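You operate a simulated robot arm through the tools that you are given. There is no shell and no other tool.

Carry out the task below with a simulated robot arm. There is one attempt and no reset: what you move stays moved.

## Task
Top up the varnish, soak the orange block, then close the tank.
Fine: up to the white line first, none spilt; soak till the bubbles stop; block to the drip tray, tank tray down, cover shut.

Only the result counts: the job must be done as asked and must still hold three seconds after the hand-in. Knocking over, shifting, dropping, spilling or breaking anything else fails it. Lids that push on must go on centred and level and be pressed home; caps that screw on are set level and turned clockwise until they are tight.

## Robot
A 7-joint arm with a two-finger parallel gripper, fixed in place. Base frame: the origin is at the foot of the arm, x ahead of it, y to its left, z up; the work surface is at about z = 86. Readings come in cm, rad, newtons and seconds.
Its first joint turns from -2.601 to 2.601 rad. Payload 3.43 kg.
Tool frame: the origin (TCP) lies between the finger pads and is the grasp point; the fingertips stand 3 cm ahead of it; z points along the fingers, y is the line along which they close. Largest opening 9.4 cm; finger width 2.8, thickness 1; the body of the gripper, 5 by 9.6 cm, starts 5.5 cm behind the TCP.
Orientation is told as [roll, pitch, yaw] about the base's x, y, z axes, in that order, counted from this pose: with the fingers straight down and closing along the base's y, the tool's x points along the base's -x, its y along +y and its z along -z.

## Interface
- The arm moves only by the tool drive_tool. Its argument "moves" is a list that holds one entry, the list of rows, each a list of 7 numbers: the shift along the tool's x, y, z in cm, then the turn, a rotation vector about the tool's x, y, z in rad, then the gripper command, from -1 (fully open) to 1 (shut), values between in proportion. In form: [[[tx, ty, tz, wx, wy, wz, fingers], ...]]. A call has 1 to 20 rows; each row is the pose to reach, as a shift and turn from the pose commanded when the call began, along the tool's axes at that moment. Rows are played at 5 a second. More than 5 cm and 0.15 rad between two rows, or a gripper value outside its range, and nothing of the call is played. A pose out of reach is approached as far as the arm can. The call stops where the force on the tool passes 90 N (or 10 N more than at its start, if that is more) or the arm is blocked; 0.2 s more then pass. The fingers move at their own pace (about 4.5 cm/s each) and stop on an object; they squeeze with about 37 N. The grip force told is the motor's: it shows also when the fingers shut on nothing. Time passes only in rows, and 0.2 s behind the last, so rows that repeat a pose let the fingers close. It gives the time, the measured TCP pose, the force on the tool (base axes), the opening and the grip force at its end, in the units of the frame above (readings bear some noise), with the torque about the TCP (base axes, N m) and any sound that the robot's microphone picked up.
- Cameras (640 x 400 px; columns grow to the right, rows downward): "scene" is fixed at [5.31, -64.41, 149.57]; the picture's right is [-0.14, -0.99, 0.00], its down [-0.66, 0.10, -0.75] and it looks along [0.74, -0.11, -0.66] (base axes); focal length 334 px, centre (320, 200). "wrist" rides on the gripper at [7.6, 1.4, -10.3] in the tool frame; the picture's right is [-0.18, 0.98, 0.00], its down [-0.75, -0.14, -0.64] and it looks along [-0.63, -0.12, 0.77] (tool axes); focal length 243 px, centre (320, 200). There is no depth. A picture from a camera that has moved, and an enlarged one, comes with that camera's place and axes in the base frame and with its lens. The place of the scene camera against the robot may be out by one fixed shift of up to 1.8 cm in any direction.
- grab_frame(camera): a new picture of that camera. No time passes.
- inspect(camera, box): a new picture of the part [left, top, right, bottom] of that camera's present view, enlarged. No time passes.
- hand_in(): hands the job in; it is judged then, once.

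Places have to be worked out from the pictures, the camera data and where the tool is seen. Open the gripper and draw the arm clear of the work before you hand the job in, unless the task says otherwise.

The tools are called after "Call:" as name(argument=value, ...) on one line, values as JSON. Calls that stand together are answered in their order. drive_tool: Moves the arm, as the interface text tells. Its arguments: {"type":"object","properties":{"moves":{"type":"array","items":{"type":"array","items":{"type":"array","items":{"type":"number"}}}}},"required":["moves"]} The other tools are called the same way: grab_frame (camera) takes a picture; inspect (camera, box) takes an enlarged picture of a part of a camera's view; hand_in () hands the job in.

At the start:

```text
t: 0.0
position: [54.57, -82.41, 123.52]
orientation: [0.001, -0.001, -0.001]
contact_force: [-0.2, -0.3, 0.0]
wrist_torque: [0.01, -0.02, -0.01]
finger_gap: 9.41
grasp_force: 0.0
```

scene: 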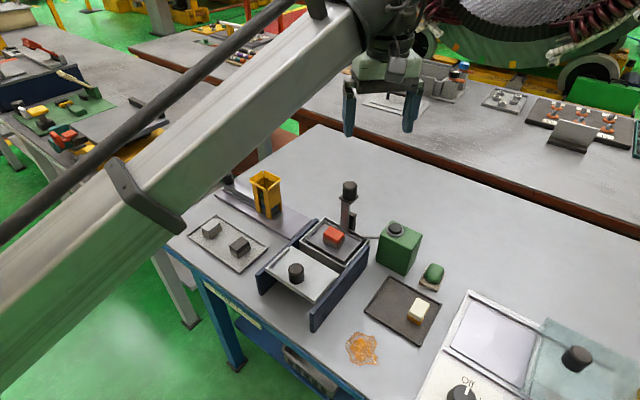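
wrist: 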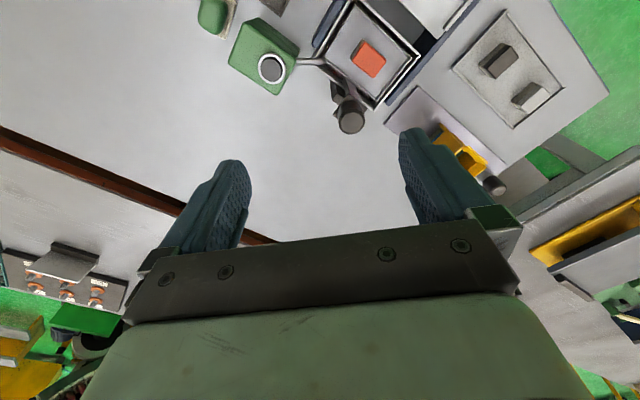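

I start by looking closely at the scene to understand the layout of the tank, cover, varnish can, trays and knobs.

Call:
inspect(camera="scene", box=[160, 150, 480, 350])

Call:
inspect(camera="scene", box=[240, 170, 400, 270])

Call:
inspect(camera="scene", box=[400, 270, 640, 400])

Call:
inspect(camera="wrist", box=[190, 0, 510, 200])

```text
2.00 times, centred on (320, 250) of scene
camera zoom: at [5.31, -64.41, 149.57], right [-0.14, -0.99, 0.0], down [-0.66, 0.1, -0.75], along [0.74, -0.11, -0.66], focal length 667 px, centre (320, 100)
```

zoom: 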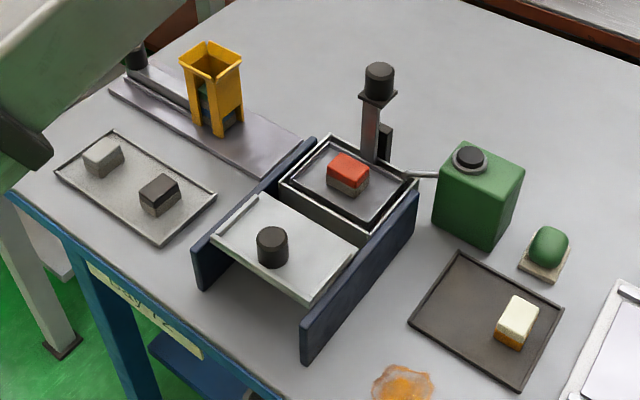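

```text
4.00 times, centred on (320, 220) of scene
camera zoom: at [5.31, -64.41, 149.57], right [-0.14, -0.99, 0.0], down [-0.66, 0.1, -0.75], along [0.74, -0.11, -0.66], focal length 1334 px, centre (320, 120)
```

zoom: 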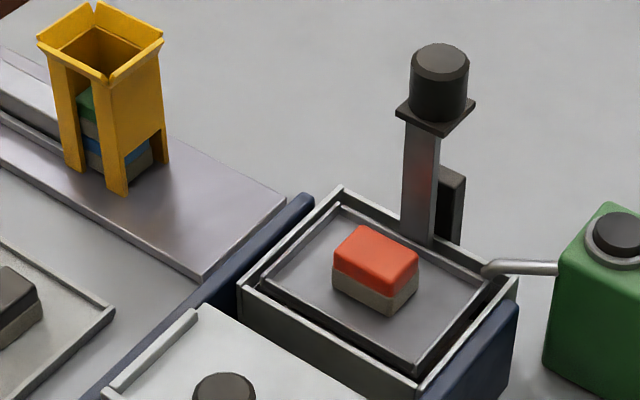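

```text
2.67 times, centred on (520, 335) of scene
camera zoom: at [5.31, -64.41, 149.57], right [-0.14, -0.99, 0.0], down [-0.66, 0.1, -0.75], along [0.74, -0.11, -0.66], focal length 889 px, centre (-213, -160)
```

zoom: 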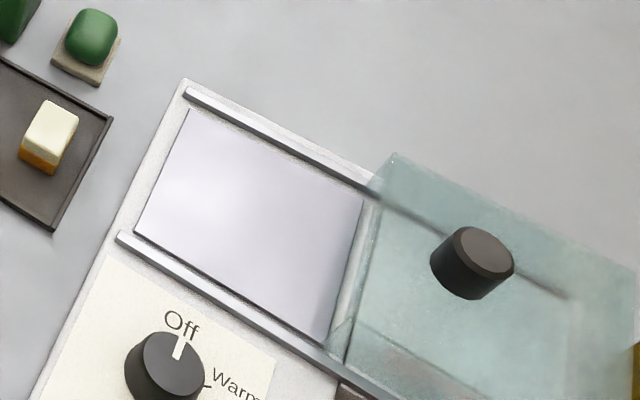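

```text
2.00 times, centred on (350, 100) of wrist
camera zoom: at [47.0, -80.83, 133.64], right [0.18, 0.98, 0.0], down [0.75, -0.14, 0.64], along [0.63, -0.12, -0.77], focal length 485 px, centre (260, 400)
```

zoom: 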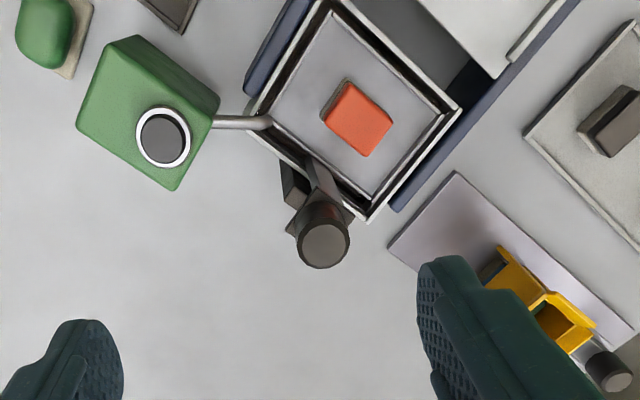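

The tank has a raised tray carrying the orange block, a post with a black knob (tray lift), a sliding cover with a knob in blue rails, and a green can with a push-button and a spout. I back the tool off to get a better wrist view over the whole work area.

Call:
drive_tool(moves=[[[4, 0, -1, 0, 0, 0, -1], [8, 0, -2, 0, 0, 0, -1], [12, 0, -3, 0, 0, 0, -1], [15, 0, -4, 0, 0, 0, -1]]])

Call:
grab_frame(camera="wrist")

Call:
grab_frame(camera="scene")

```text
t: 1.0
position: [40.0, -83.62, 125.65]
orientation: [-0.03, -0.013, 0.001]
contact_force: [0.2, -0.8, -0.7]
wrist_torque: [0.01, 0.01, 0.01]
finger_gap: 9.4
grasp_force: 0.1
out of reach, approached as far as the arm can: row 2, 3, 4
```

```text
taken
camera wrist: at [32.26, -81.74, 135.88], right [0.18, 0.98, -0.03], down [0.75, -0.12, 0.65], along [0.64, -0.14, -0.76], focal length 243 px, centre (320, 200)
```

wrist: 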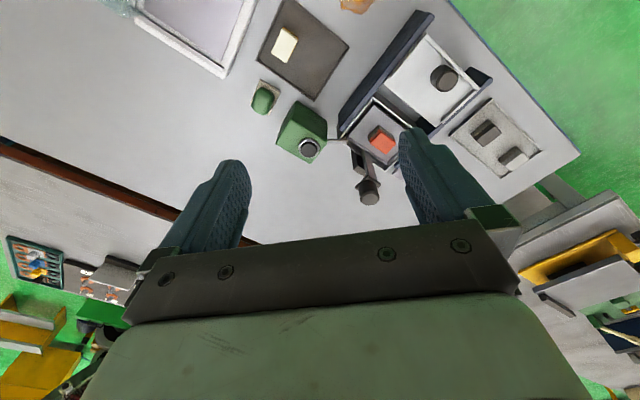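

```text
taken
```

scene: 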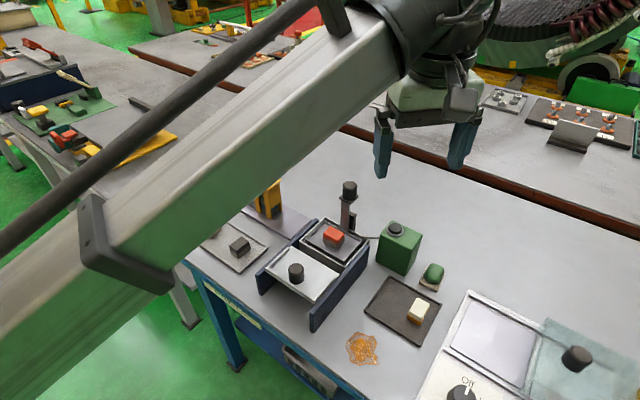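

The arm is near its reach limit at this height, but the wrist view now covers the tank from further back. I zoom in on the parts for triangulation.

Call:
inspect(camera="wrist", box=[320, 0, 580, 162])

Call:
inspect(camera="wrist", box=[240, 40, 440, 165])

Call:
inspect(camera="wrist", box=[130, 0, 390, 162])

Call:
inspect(camera="scene", box=[340, 215, 460, 290])

Call:
inspect(camera="scene", box=[240, 170, 400, 270])

```text
2.46 times, centred on (450, 81) of wrist
camera zoom: at [32.26, -81.74, 135.88], right [0.18, 0.98, -0.03], down [0.75, -0.12, 0.65], along [0.64, -0.14, -0.76], focal length 597 px, centre (0, 493)
```

zoom: 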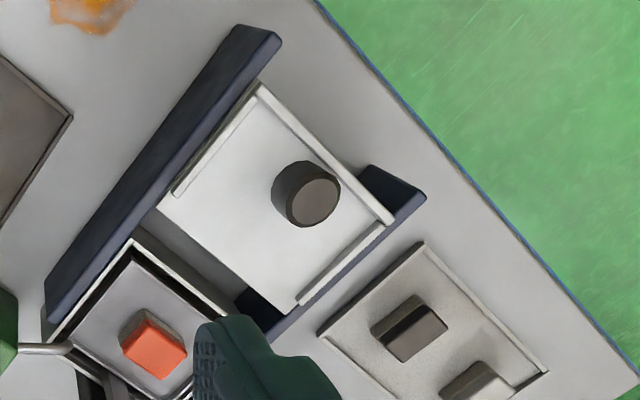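

```text
3.20 times, centred on (340, 102) of wrist
camera zoom: at [32.26, -81.74, 135.88], right [0.18, 0.98, -0.03], down [0.75, -0.12, 0.65], along [0.64, -0.14, -0.76], focal length 776 px, centre (256, 512)
```

zoom: 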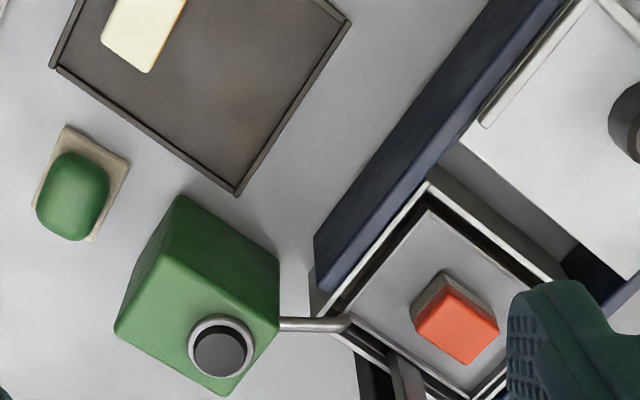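

```text
2.46 times, centred on (260, 81) of wrist
camera zoom: at [32.26, -81.74, 135.88], right [0.18, 0.98, -0.03], down [0.75, -0.12, 0.65], along [0.64, -0.14, -0.76], focal length 597 px, centre (468, 493)
```

zoom: 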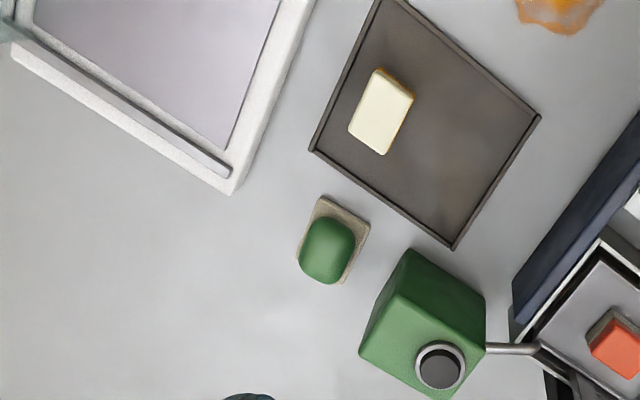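

```text
5.33 times, centred on (400, 252) of scene
camera zoom: at [5.31, -64.41, 149.57], right [-0.14, -0.99, 0.0], down [-0.66, 0.1, -0.75], along [0.74, -0.11, -0.66], focal length 1779 px, centre (-107, -80)
```

zoom: 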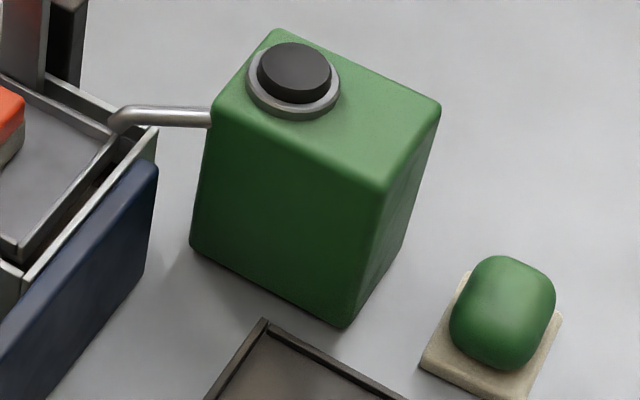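

```text
4.00 times, centred on (320, 220) of scene
camera zoom: at [5.31, -64.41, 149.57], right [-0.14, -0.99, 0.0], down [-0.66, 0.1, -0.75], along [0.74, -0.11, -0.66], focal length 1334 px, centre (320, 120)
```

zoom: 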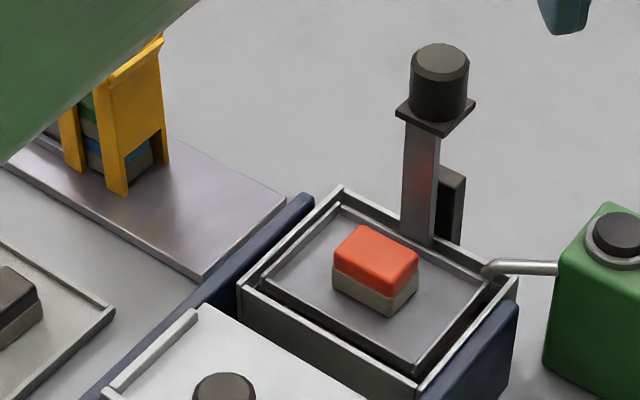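

I work out that the tank axes are turned about -46° in the base frame: tank centre ≈ (54.5,-75), can button ≈ (53.2,-88.7,96.6), lift knob top ≈ (61,-78.8,101.2), cover knob ≈ (45,-66.6), dark tray centre ≈ (39,-87). I yaw the tool to line up with the tank and move inboard for a cleaner look.

Call:
drive_tool(moves=[[[-0.4, 3.2, 1.6, 0, 0, 0.14, -1], [-0.8, 6, 3.2, 0, 0, 0.28, -1], [-1.2, 9, 5, 0, 0, 0.42, -1], [-1.6, 12, 6.6, 0, 0, 0.56, -1], [-2, 14.5, 8, 0, 0, 0.7, -1], [-2.4, 16.4, 9.5, 0, 0, 0.8, -1]]])

Call:
grab_frame(camera="wrist")

Call:
grab_frame(camera="scene")

```text
t: 2.1
position: [41.82, -71.15, 118.55]
orientation: [-0.014, -0.024, -0.564]
contact_force: [1.6, 0.3, -2.7]
wrist_torque: [-0.17, 0.09, -0.13]
finger_gap: 9.38
grasp_force: 0.1
out of reach, approached as far as the arm can: row 1, 2, 3
stopped in row 5: the force on the tool passed its limit at 112 N (the readings are from after the stop); the commanded pose is now the measured one
```

```text
taken
camera wrist: at [35.98, -65.7, 128.61], right [0.68, 0.73, -0.01], down [0.55, -0.51, 0.66], along [0.48, -0.46, -0.75], focal length 243 px, centre (320, 200)
```

wrist: 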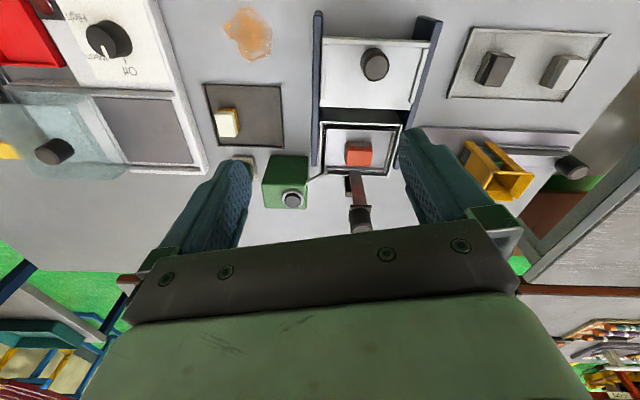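

```text
taken
```

scene: 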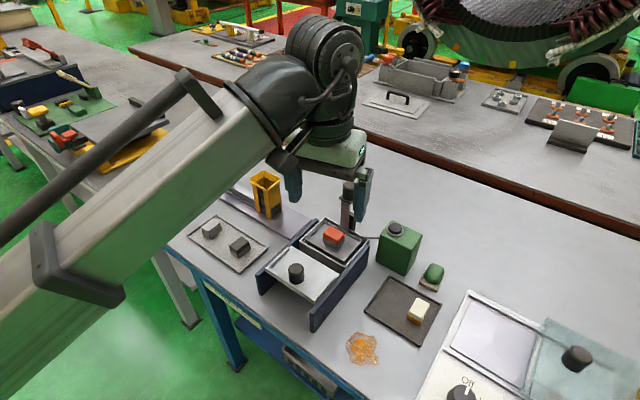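

The stop looks like inertia from coming back out of the unreachable pose — nothing in the pictures has been touched. I zoom into this aligned wrist view.

Call:
inspect(camera="wrist", box=[240, 70, 432, 190])

Call:
inspect(camera="wrist", box=[290, 0, 482, 120])

Call:
inspect(camera="wrist", box=[180, 70, 340, 220])

Call:
inspect(camera="scene", box=[280, 190, 400, 265])

```text
3.33 times, centred on (336, 130) of wrist
camera zoom: at [35.98, -65.7, 128.61], right [0.68, 0.73, -0.01], down [0.55, -0.51, 0.66], along [0.48, -0.46, -0.75], focal length 809 px, centre (267, 433)
```

zoom: 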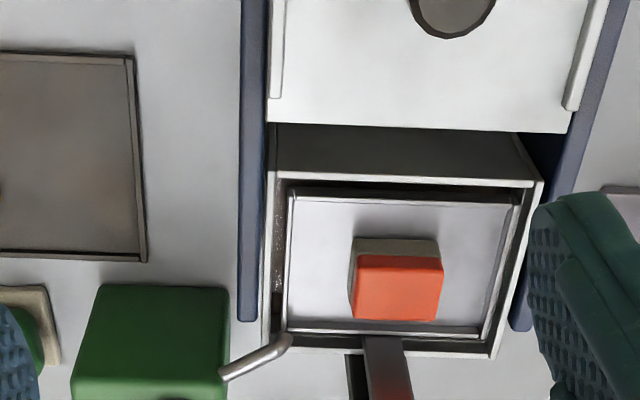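

```text
3.33 times, centred on (386, 60) of wrist
camera zoom: at [35.98, -65.7, 128.61], right [0.68, 0.73, -0.01], down [0.55, -0.51, 0.66], along [0.48, -0.46, -0.75], focal length 809 px, centre (100, 667)
```

zoom: 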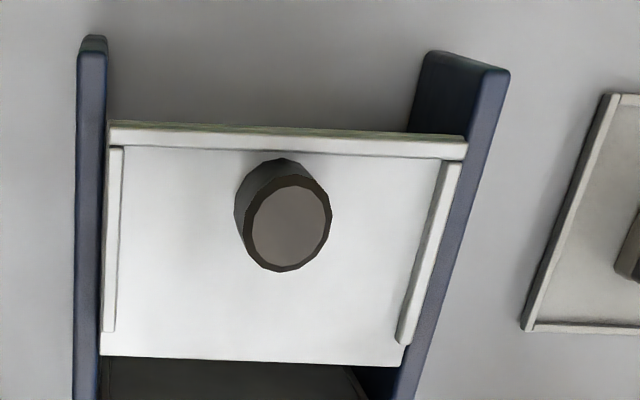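

```text
2.67 times, centred on (260, 145) of wrist
camera zoom: at [35.98, -65.7, 128.61], right [0.68, 0.73, -0.01], down [0.55, -0.51, 0.66], along [0.48, -0.46, -0.75], focal length 647 px, centre (480, 347)
```

zoom: 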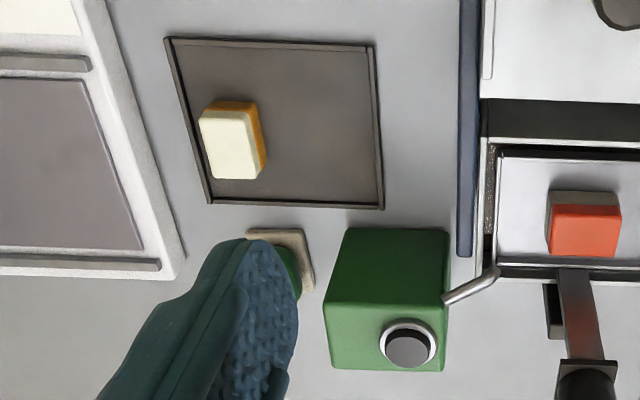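

```text
5.33 times, centred on (340, 228) of scene
camera zoom: at [5.31, -64.41, 149.57], right [-0.14, -0.99, 0.0], down [-0.66, 0.1, -0.75], along [0.74, -0.11, -0.66], focal length 1779 px, centre (213, 53)
```

zoom: 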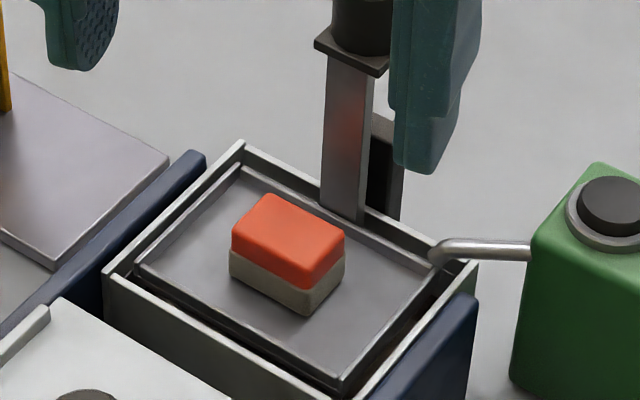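

The cream block on the dark tray has an amber (already-soaked) lower half, so the dark tray is the drip tray. I lower and centre the tool to see into the tank and level the tool, moving gently.

Call:
drive_tool(moves=[[[-0.4, 0.5, 1.5, 0, 0.005, 0.04, -1], [-0.8, 1, 3, -0.005, 0.01, 0.08, -1], [-1.3, 1.5, 4.5, -0.008, 0.015, 0.12, -1], [-1.8, 2, 6, -0.01, 0.018, 0.16, -1], [-2.3, 2.5, 7.5, -0.012, 0.021, 0.2, -1], [-2.7, 2.9, 9, -0.014, 0.024, 0.22, -1], [-2.94, 3.2, 10.5, -0.014, 0.024, 0.236, -1]]])

Call:
grab_frame(camera="wrist")

Call:
inspect(camera="wrist", box=[250, 60, 442, 180])

```text
t: 3.7
position: [45.94, -70.4, 108.03]
orientation: [0.004, -0.002, -0.801]
contact_force: [0.1, 0.0, 0.1]
wrist_torque: [-0.01, -0.01, 0.03]
finger_gap: 9.39
grasp_force: 0.1
```

```text
taken
camera wrist: at [41.74, -63.84, 118.38], right [0.83, 0.55, 0.0], down [0.42, -0.64, 0.64], along [0.36, -0.53, -0.77], focal length 243 px, centre (320, 200)
```

wrist: 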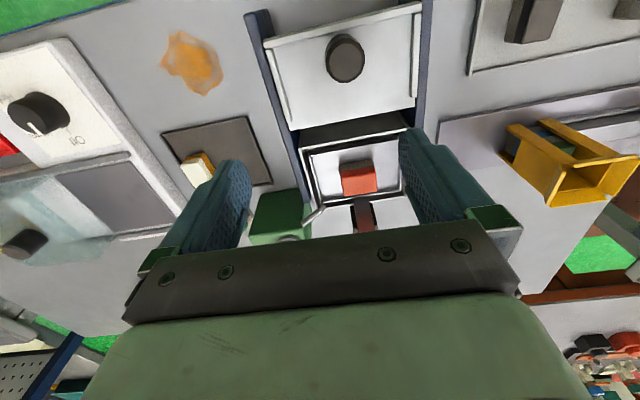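

```text
3.33 times, centred on (346, 120) of wrist
camera zoom: at [41.74, -63.84, 118.38], right [0.83, 0.55, 0.0], down [0.42, -0.64, 0.64], along [0.36, -0.53, -0.77], focal length 809 px, centre (233, 467)
```

zoom: 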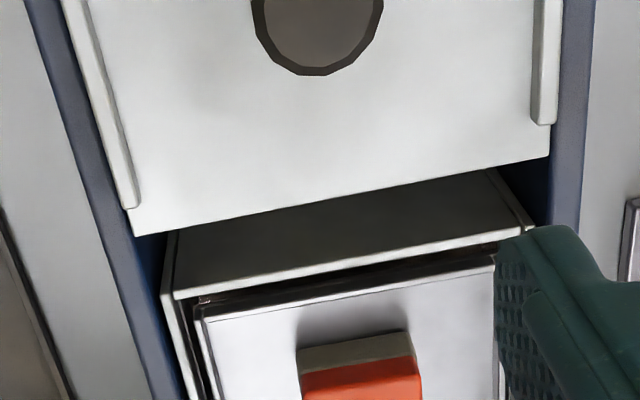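

I now have the tank: rim z≈93.1, near rim centre ≈ (51.5,-71.8), far rim centre ≈ (58.7,-78.5), cover top z≈94.5 with knob centre (45.45,-65.8) top 96.7; slide axis u≈(0.72,-0.69). I tilt the tool outward to get a side view of the lift knob, can and tank interior.

Call:
drive_tool(moves=[[[0.7, 0, -0.7, 0, -0.09, 0, -1], [1.4, 0, -1.4, 0, -0.18, 0, -1], [2.1, 0, -2.1, 0, -0.27, 0, -1], [2.8, 0, -2.8, 0, -0.36, 0, -1], [3.5, 0, -3.5, 0, -0.44, 0, -1], [4.2, 0, -4, 0, -0.5, 0, -1]]])

Call:
grab_frame(camera="wrist")

Call:
inspect(camera="wrist", box=[250, 0, 442, 120])

```text
t: 5.1
position: [43.04, -67.44, 112.05]
orientation: [0.005, -0.503, -0.801]
contact_force: [-0.5, 0.6, 0.2]
wrist_torque: [0.02, -0.04, -0.02]
finger_gap: 9.43
grasp_force: 0.1
```

```text
taken
camera wrist: at [36.03, -57.99, 117.44], right [0.82, 0.57, 0.09], down [0.14, -0.35, 0.93], along [0.56, -0.74, -0.37], focal length 243 px, centre (320, 200)
```

wrist: 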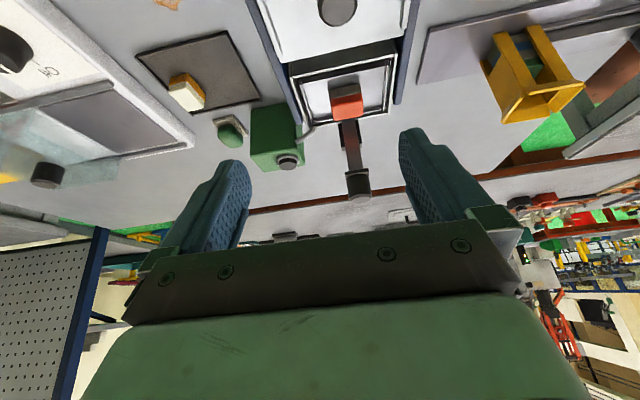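

```text
3.33 times, centred on (346, 60) of wrist
camera zoom: at [36.03, -57.99, 117.44], right [0.82, 0.57, 0.09], down [0.14, -0.35, 0.93], along [0.56, -0.74, -0.37], focal length 809 px, centre (233, 667)
```

zoom: 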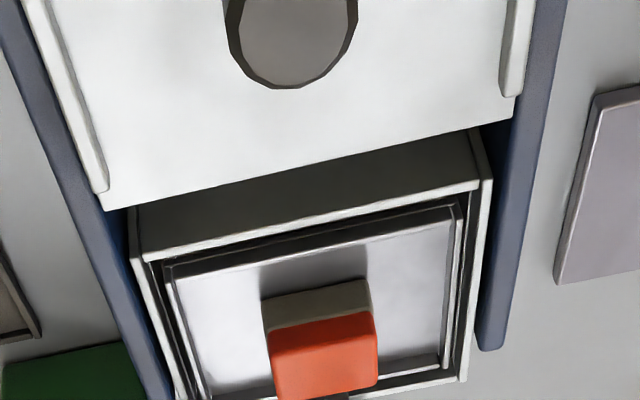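

The tilt works and gives a fine view. I zoom in on the tank/post and on the can.

Call:
inspect(camera="wrist", box=[280, 40, 408, 120])

Call:
inspect(camera="wrist", box=[290, 110, 418, 210])

Call:
inspect(camera="wrist", box=[200, 90, 328, 180])

Call:
inspect(camera="wrist", box=[130, 20, 270, 110])

```text
5.00 times, centred on (344, 80) of wrist
camera zoom: at [36.03, -57.99, 117.44], right [0.82, 0.57, 0.09], down [0.14, -0.35, 0.93], along [0.56, -0.74, -0.37], focal length 1213 px, centre (200, 800)
```

zoom: 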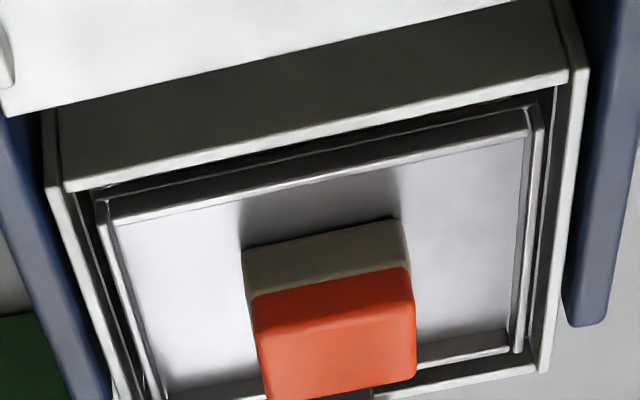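

```text
4.00 times, centred on (354, 160) of wrist
camera zoom: at [36.03, -57.99, 117.44], right [0.82, 0.57, 0.09], down [0.14, -0.35, 0.93], along [0.56, -0.74, -0.37], focal length 970 px, centre (184, 360)
```

zoom: 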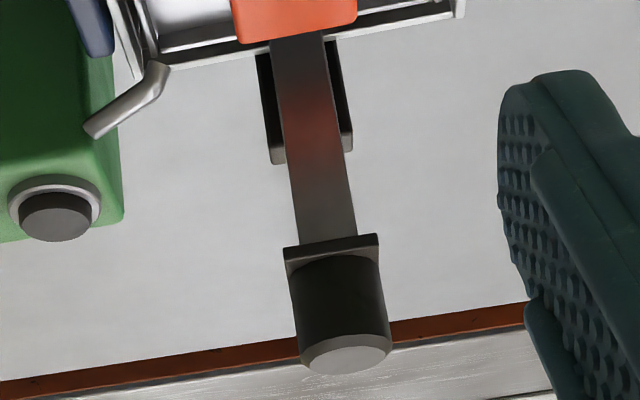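

```text
4.44 times, centred on (264, 135) of wrist
camera zoom: at [36.03, -57.99, 117.44], right [0.82, 0.57, 0.09], down [0.14, -0.35, 0.93], along [0.56, -0.74, -0.37], focal length 1078 px, centre (569, 489)
```

zoom: 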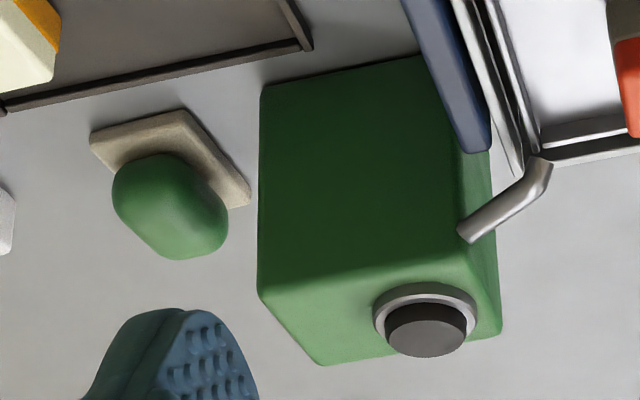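

```text
4.44 times, centred on (200, 65) of wrist
camera zoom: at [36.03, -57.99, 117.44], right [0.82, 0.57, 0.09], down [0.14, -0.35, 0.93], along [0.56, -0.74, -0.37], focal length 1078 px, centre (853, 800)
```

zoom: 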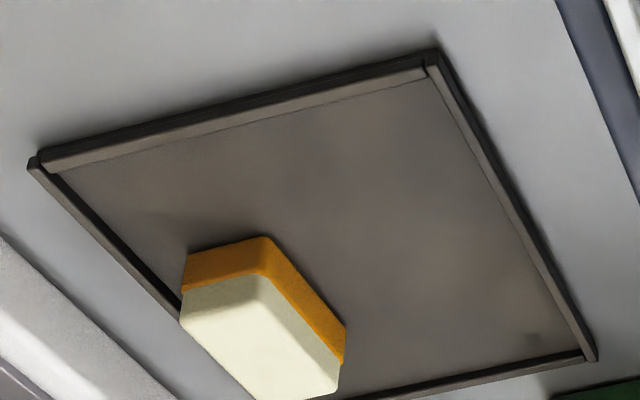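

Lift knob triangulates to (58.95,-79.07), top z≈105.6, Ø≈3 cm over a square flange at z≈102; can button ≈ (53.2,-88.6), top ≈ 96.8. I move up over the can side of the tank with the tool vertical to look down into the gap for the varnish level and white line.

Call:
drive_tool(moves=[[[-2.7, -0.55, 1.3, 0, 0.084, 0, -1], [-5.3, -1.1, 2.6, 0, 0.168, 0, -1], [-8, -1.66, 3.86, 0, 0.252, 0, -1], [-10.7, -2.2, 5.1, 0, 0.336, 0, -1], [-13.3, -2.8, 6.4, 0, 0.42, 0, -1], [-16, -3.33, 7.72, 0, 0.503, 0, -1]]])

Call:
grab_frame(camera="wrist")

```text
t: 6.5
position: [52.98, -82.61, 113.15]
orientation: [0.005, 0.004, -0.799]
contact_force: [0.0, 0.1, 0.3]
wrist_torque: [-0.03, 0.01, 0.01]
finger_gap: 9.4
grasp_force: 0.1
```

```text
taken
camera wrist: at [48.82, -76.13, 123.37], right [0.83, 0.55, 0.0], down [0.42, -0.64, 0.64], along [0.35, -0.53, -0.77], focal length 243 px, centre (320, 200)
```

wrist: 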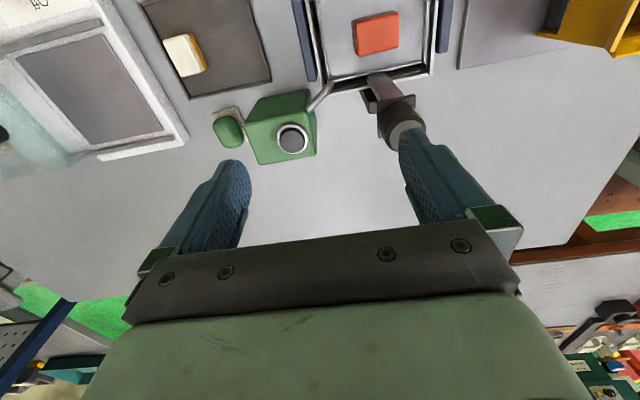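

The vertical tool reaches r≈98 here. I zoom into the gap between tray and tank walls.

Call:
inspect(camera="wrist", box=[296, 0, 456, 100])

Call:
inspect(camera="wrist", box=[300, 0, 364, 100])

Call:
inspect(camera="wrist", box=[320, 50, 450, 150])

Call:
inspect(camera="wrist", box=[230, 80, 350, 175])

```text
4.00 times, centred on (376, 50) of wrist
camera zoom: at [48.82, -76.13, 123.37], right [0.83, 0.55, 0.0], down [0.42, -0.64, 0.64], along [0.35, -0.53, -0.77], focal length 970 px, centre (96, 800)
```

zoom: 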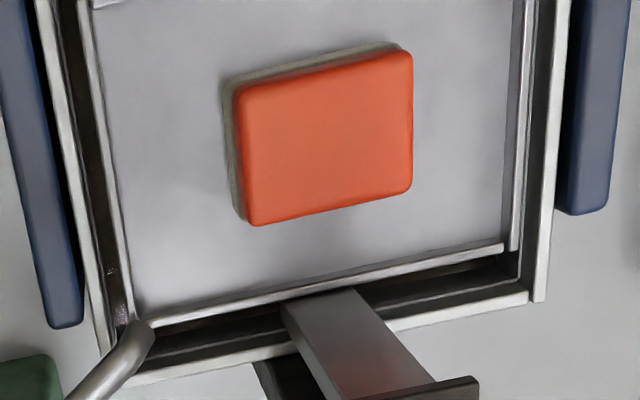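

```text
4.00 times, centred on (332, 50) of wrist
camera zoom: at [48.82, -76.13, 123.37], right [0.83, 0.55, 0.0], down [0.42, -0.64, 0.64], along [0.35, -0.53, -0.77], focal length 970 px, centre (272, 800)
```

zoom: 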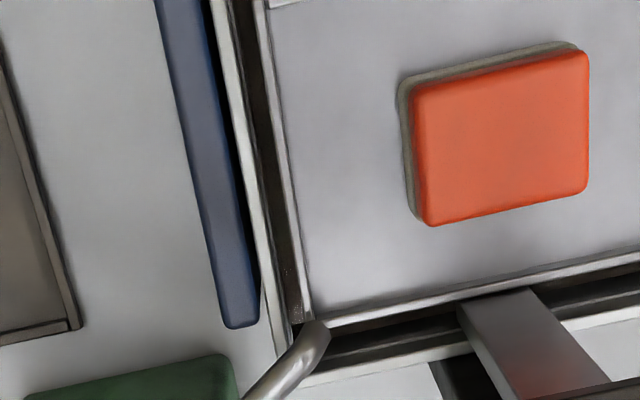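

```text
4.00 times, centred on (385, 100) of wrist
camera zoom: at [48.82, -76.13, 123.37], right [0.83, 0.55, 0.0], down [0.42, -0.64, 0.64], along [0.35, -0.53, -0.77], focal length 970 px, centre (60, 600)
```

zoom: 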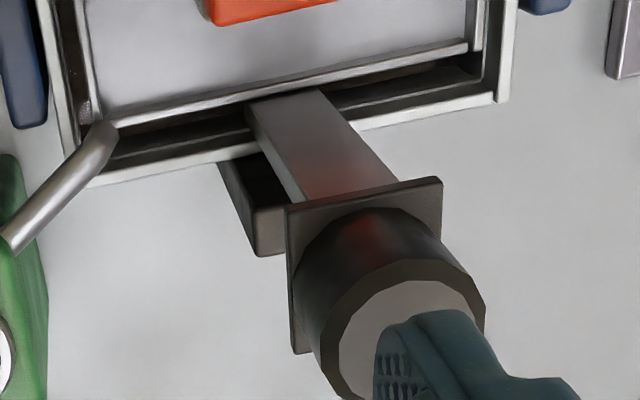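

```text
4.21 times, centred on (290, 128) of wrist
camera zoom: at [48.82, -76.13, 123.37], right [0.83, 0.55, 0.0], down [0.42, -0.64, 0.64], along [0.35, -0.53, -0.77], focal length 1022 px, centre (446, 505)
```

zoom: 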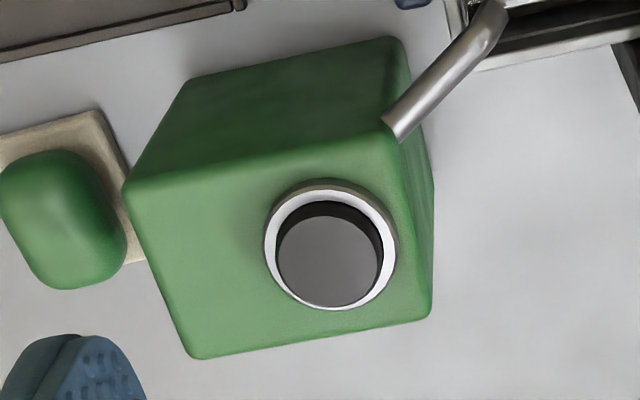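

I magnify the far-wall gap and the corner by the spout.

Call:
inspect(camera="wrist", box=[318, 70, 366, 100])

Call:
inspect(camera="wrist", box=[384, 55, 432, 85])

Call:
inspect(camera="wrist", box=[302, 40, 342, 90])

Call:
inspect(camera="scene", box=[295, 210, 385, 266])

```text
13.33 times, centred on (342, 85) of wrist
camera zoom: at [48.82, -76.13, 123.37], right [0.83, 0.55, 0.0], down [0.42, -0.64, 0.64], along [0.35, -0.53, -0.77], focal length 3235 px, centre (27, 1733)
```

zoom: 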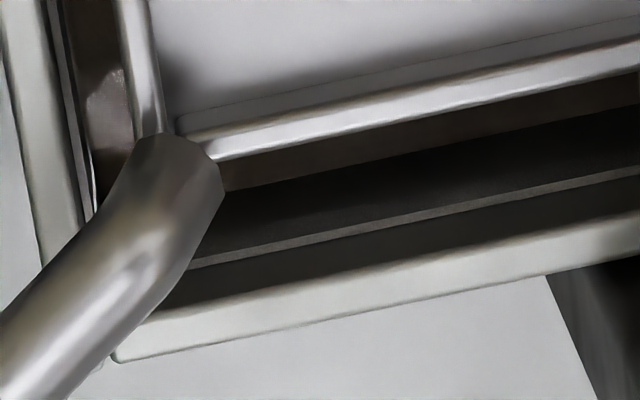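

```text
13.33 times, centred on (408, 70) of wrist
camera zoom: at [48.82, -76.13, 123.37], right [0.83, 0.55, 0.0], down [0.42, -0.64, 0.64], along [0.35, -0.53, -0.77], focal length 3235 px, centre (-853, 1933)
```

zoom: 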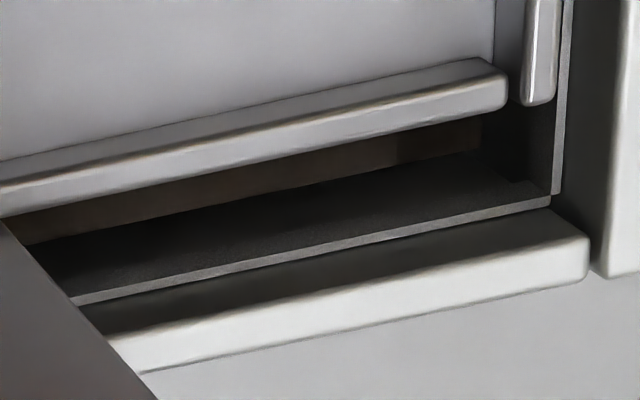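

```text
8.00 times, centred on (322, 65) of wrist
camera zoom: at [48.82, -76.13, 123.37], right [0.83, 0.55, 0.0], down [0.42, -0.64, 0.64], along [0.35, -0.53, -0.77], focal length 1941 px, centre (304, 1280)
```

zoom: 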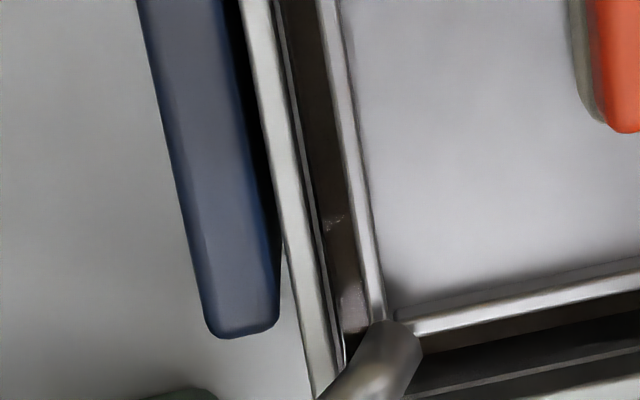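

```text
7.11 times, centred on (340, 238) of scene
camera zoom: at [5.31, -64.41, 149.57], right [-0.14, -0.99, 0.0], down [-0.66, 0.1, -0.75], along [0.74, -0.11, -0.66], focal length 2372 px, centre (178, -70)
```

zoom: 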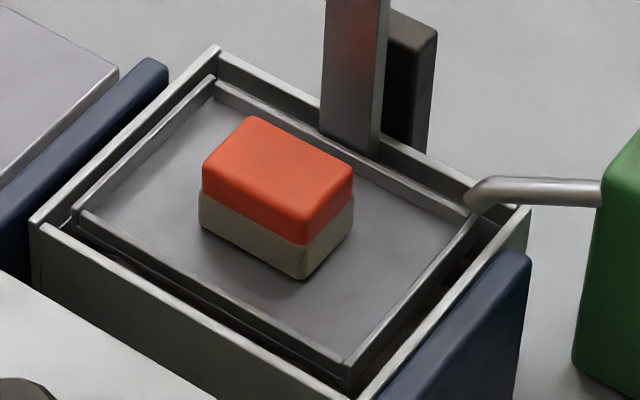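

I can see it: a thin light line runs round the inner wall about 1.1 cm below the rim, and the brown varnish surface lies about 2 cm below that line. I check whether the scene camera can also see this gap, for monitoring while pressing.

Call:
inspect(camera="scene", box=[346, 224, 370, 239])

Call:
inspect(camera="scene", box=[320, 215, 344, 230])

Call:
inspect(camera="scene", box=[340, 238, 372, 258])

```text
16.00 times, centred on (358, 232) of scene
camera zoom: at [5.31, -64.41, 149.57], right [-0.14, -0.99, 0.0], down [-0.66, 0.1, -0.75], along [0.74, -0.11, -0.66], focal length 5336 px, centre (-288, -304)
```

zoom: 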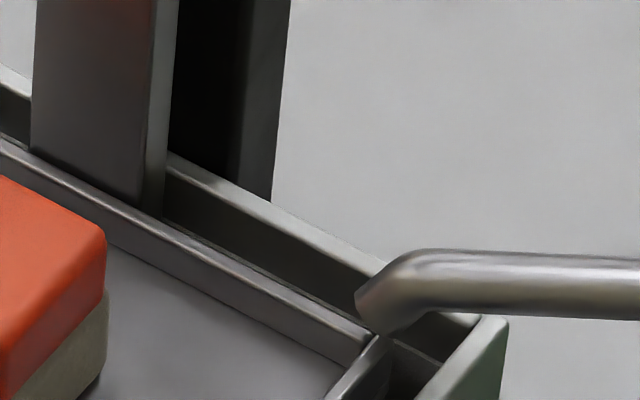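

```text
16.00 times, centred on (332, 222) of scene
camera zoom: at [5.31, -64.41, 149.57], right [-0.14, -0.99, 0.0], down [-0.66, 0.1, -0.75], along [0.74, -0.11, -0.66], focal length 5336 px, centre (128, -160)
```

zoom: 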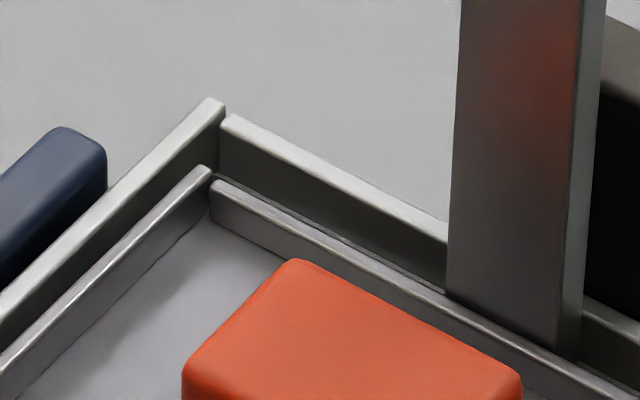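

```text
16.00 times, centred on (356, 248) of scene
camera zoom: at [5.31, -64.41, 149.57], right [-0.14, -0.99, 0.0], down [-0.66, 0.1, -0.75], along [0.74, -0.11, -0.66], focal length 5336 px, centre (-256, -568)
```

zoom: 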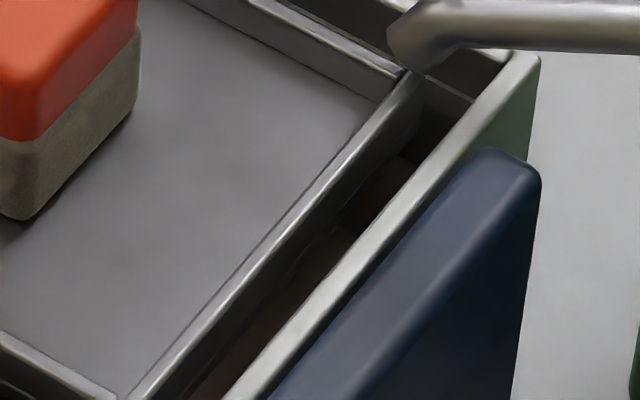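

The scene camera also sees the gap by the spout corner, so I can monitor filling from there. Now I close the fingers, tilt outward ~0.45 rad and hover above the can button at about (53.3,-88.8,96.8).

Call:
drive_tool(moves=[[[-0.5, -0.5, 0.5, 0, -0.056, 0, 1], [-1, -1, 1.5, 0, -0.112, 0, 1], [-1.5, -1.5, 2.7, 0, -0.168, 0, 1], [-2, -2, 4, 0, -0.224, 0, 1], [-2.5, -2.5, 5.3, 0, -0.28, 0, 1], [-3.1, -3.1, 6.6, 0, -0.336, 0, 1], [-3.6, -3.6, 7.9, 0, -0.392, 0, 1], [-4.1, -4.09, 9.15, 0, -0.45, 0, 1], [-4.1, -4.09, 9.15, 0, -0.45, 0, 1]]])

Call:
grab_frame(camera="scene")

Call:
grab_frame(camera="wrist")

```text
t: 8.5
position: [53.1, -88.31, 103.73]
orientation: [0.003, -0.45, -0.802]
contact_force: [-1.7, 0.1, -0.3]
wrist_torque: [-0.01, 0.0, -0.02]
finger_gap: 0.0
grasp_force: 33.4
```

```text
taken
```

scene: 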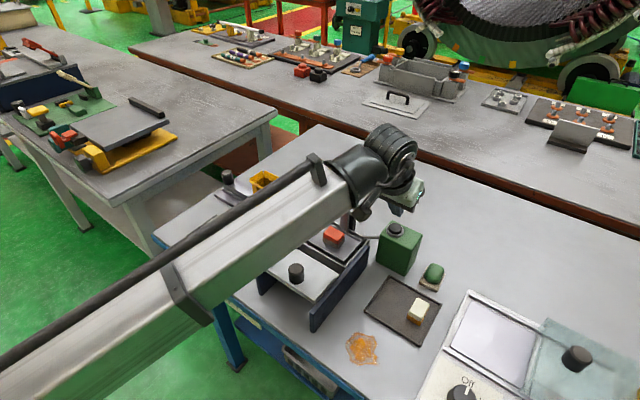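

```text
taken
camera wrist: at [46.29, -79.1, 109.76], right [0.82, 0.57, 0.08], down [0.18, -0.39, 0.91], along [0.54, -0.73, -0.42], focal length 243 px, centre (320, 200)
```

wrist: 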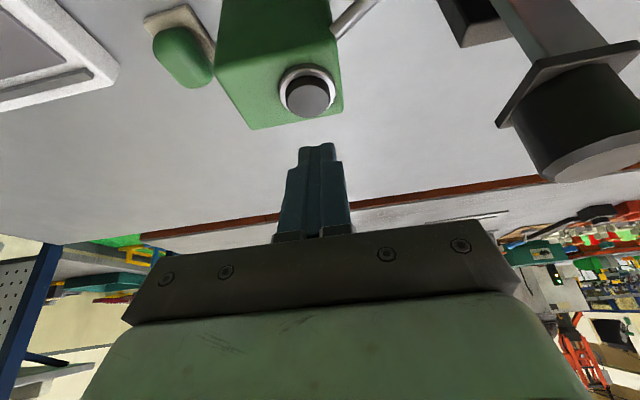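

The hover pose is reached with the button just under the fingertips. I check that the scene camera still sees the gap by the spout, before descending.

Call:
inspect(camera="scene", box=[340, 234, 372, 254])

Call:
inspect(camera="scene", box=[340, 170, 440, 270])

Call:
inspect(camera="wrist", box=[260, 40, 380, 160])

```text
16.00 times, centred on (356, 244) of scene
camera zoom: at [5.31, -64.41, 149.57], right [-0.14, -0.99, 0.0], down [-0.66, 0.1, -0.75], along [0.74, -0.11, -0.66], focal length 5336 px, centre (-256, -504)
```

zoom: 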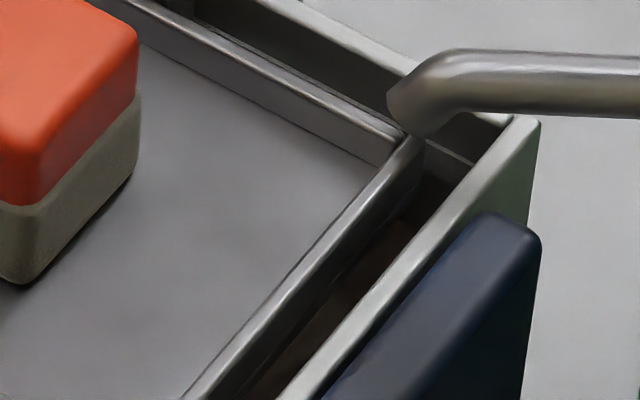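

```text
4.00 times, centred on (390, 220) of scene
camera zoom: at [5.31, -64.41, 149.57], right [-0.14, -0.99, 0.0], down [-0.66, 0.1, -0.75], along [0.74, -0.11, -0.66], focal length 1334 px, centre (40, 120)
```

zoom: 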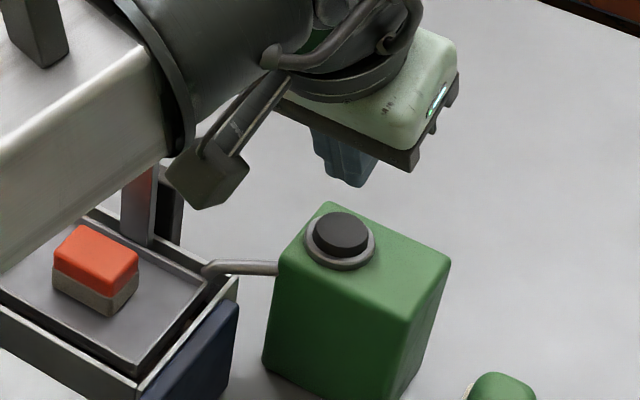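

```text
3.33 times, centred on (320, 100) of wrist
camera zoom: at [46.29, -79.1, 109.76], right [0.82, 0.57, 0.08], down [0.18, -0.39, 0.91], along [0.54, -0.73, -0.42], focal length 809 px, centre (320, 533)
```

zoom: 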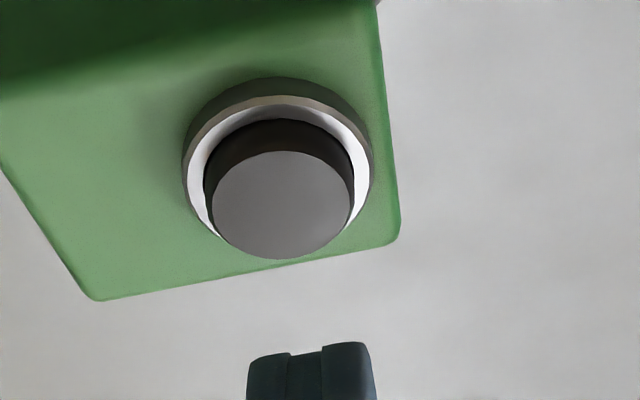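

The gap stays visible in the scene view while the gripper is over the can. I descend vertically 3 cm toward the button (contact expected after ~3.8 cm).

Call:
drive_tool(moves=[[[0.35, -0.05, 0.68, 0, 0, 0, 1], [0.7, -0.1, 1.34, 0, 0, 0, 1], [1.05, -0.15, 2.0, 0, 0, 0, 1], [1.395, -0.2, 2.66, 0, 0, 0, 1]]])

Call:
inspect(camera="wrist", box=[260, 60, 380, 180])

Call:
inspect(camera="scene", box=[340, 180, 440, 260])

```text
t: 9.5
position: [52.97, -88.26, 100.66]
orientation: [0.004, -0.449, -0.802]
contact_force: [0.2, -1.0, -1.1]
wrist_torque: [0.0, 0.02, 0.0]
finger_gap: 0.0
grasp_force: 32.9
```

```text
3.33 times, centred on (320, 120) of wrist
camera zoom: at [46.07, -79.14, 106.76], right [0.82, 0.57, 0.08], down [0.18, -0.39, 0.9], along [0.54, -0.73, -0.42], focal length 809 px, centre (320, 467)
```

zoom: 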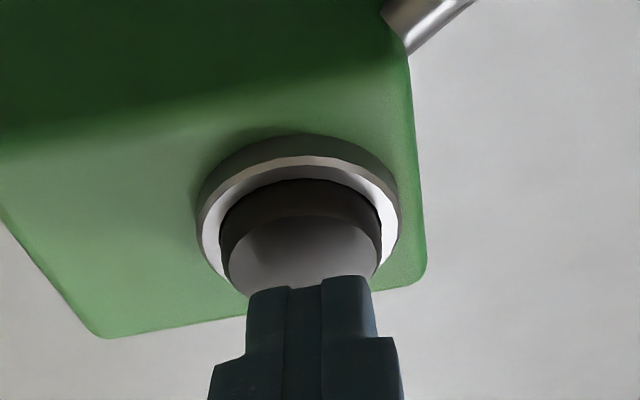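

```text
5.00 times, centred on (390, 220) of scene
camera zoom: at [5.31, -64.41, 149.57], right [-0.14, -0.99, 0.0], down [-0.66, 0.1, -0.75], along [0.74, -0.11, -0.66], focal length 1668 px, centre (-30, 100)
```

zoom: 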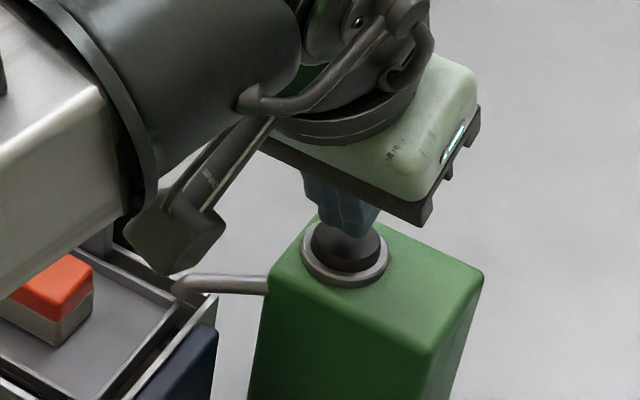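

About 0.7 cm remains to the button. I creep down in small steps watching force and sound.

Call:
drive_tool(moves=[[[0.13, 0, 0.27, 0, 0, 0, 1], [0.26, 0, 0.54, 0, 0, 0, 1]]])

Call:
inspect(camera="scene", box=[340, 234, 372, 254])

Call:
inspect(camera="wrist", box=[260, 60, 380, 180])

```text
t: 10.1
position: [52.85, -88.3, 100.32]
orientation: [0.003, -0.449, -0.802]
contact_force: [0.2, -1.0, 2.3]
wrist_torque: [-0.04, -0.01, 0.0]
finger_gap: 0.0
grasp_force: 33.7
heard: click
```

```text
16.00 times, centred on (356, 244) of scene
camera zoom: at [5.31, -64.41, 149.57], right [-0.14, -0.99, 0.0], down [-0.66, 0.1, -0.75], along [0.74, -0.11, -0.66], focal length 5336 px, centre (-256, -504)
```

zoom: 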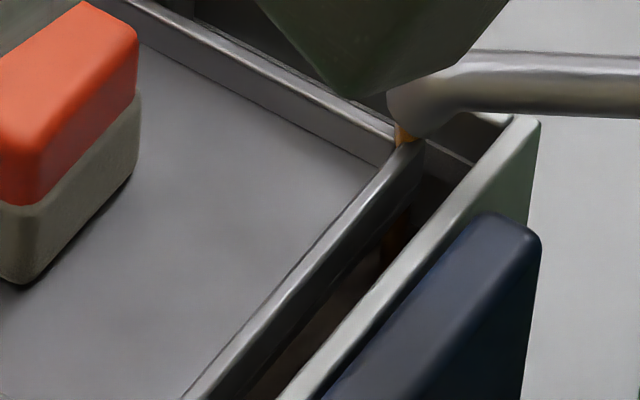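

```text
3.33 times, centred on (320, 120) of wrist
camera zoom: at [46.04, -79.06, 106.19], right [0.82, 0.57, 0.08], down [0.18, -0.39, 0.91], along [0.54, -0.73, -0.42], focal length 809 px, centre (320, 467)
```

zoom: 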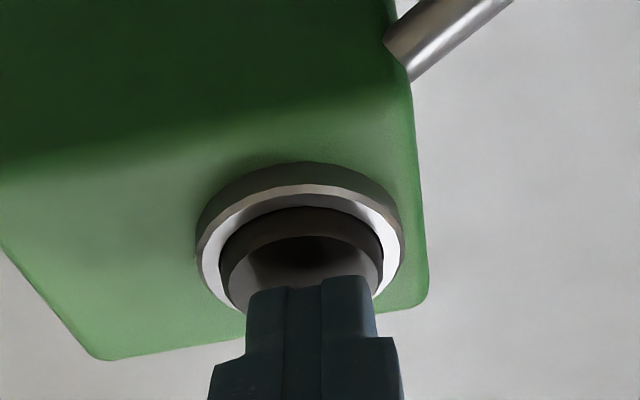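

A click, and varnish is streaming from the spout into the gap. I hold briefly to gauge the fill rate.

Call:
drive_tool(moves=[[[0, 0, 0, 0, 0, 0, 1], [0, 0, 0, 0, 0, 0, 1], [0, 0, 0, 0, 0, 0, 1], [0, 0, 0, 0, 0, 0, 1]]])

Call:
inspect(camera="scene", box=[340, 234, 372, 254])

```text
t: 11.1
position: [52.9, -88.2, 100.3]
orientation: [0.002, -0.446, -0.802]
contact_force: [0.4, -0.2, 2.0]
wrist_torque: [-0.03, -0.02, 0.04]
finger_gap: 0.01
grasp_force: 33.1
```

```text
16.00 times, centred on (356, 244) of scene
camera zoom: at [5.31, -64.41, 149.57], right [-0.14, -0.99, 0.0], down [-0.66, 0.1, -0.75], along [0.74, -0.11, -0.66], focal length 5336 px, centre (-256, -504)
```

zoom: 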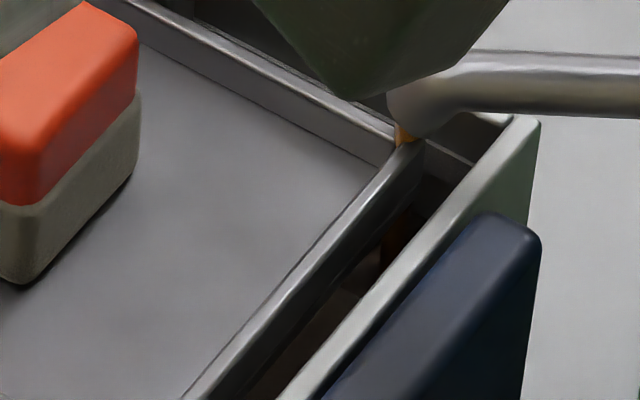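

The stream continues and the level moves slowly. I take a closer look at the corner to track the level reference.

Call:
inspect(camera="scene", box=[354, 238, 366, 248])

Call:
inspect(camera="wrist", box=[330, 0, 450, 75])

```text
16.00 times, centred on (360, 243) of scene
camera zoom: at [5.31, -64.41, 149.57], right [-0.14, -0.99, 0.0], down [-0.66, 0.1, -0.75], along [0.74, -0.11, -0.66], focal length 5336 px, centre (-320, -488)
```

zoom: 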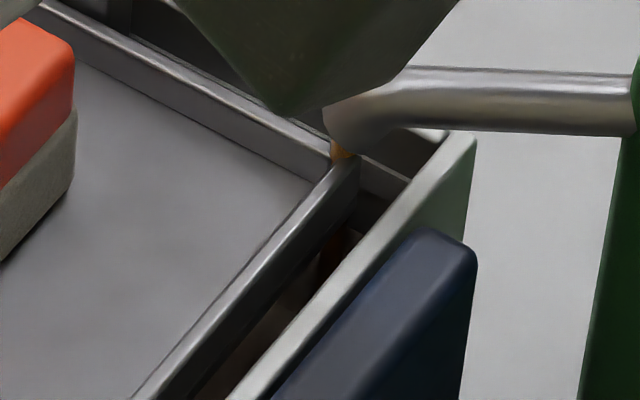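

```text
5.33 times, centred on (390, 38) of wrist
camera zoom: at [46.03, -79.05, 106.17], right [0.82, 0.57, 0.08], down [0.18, -0.39, 0.9], along [0.54, -0.73, -0.42], focal length 1294 px, centre (-53, 1067)
```

zoom: 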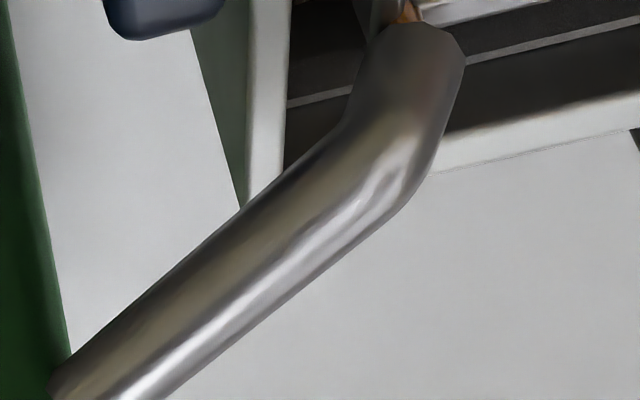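

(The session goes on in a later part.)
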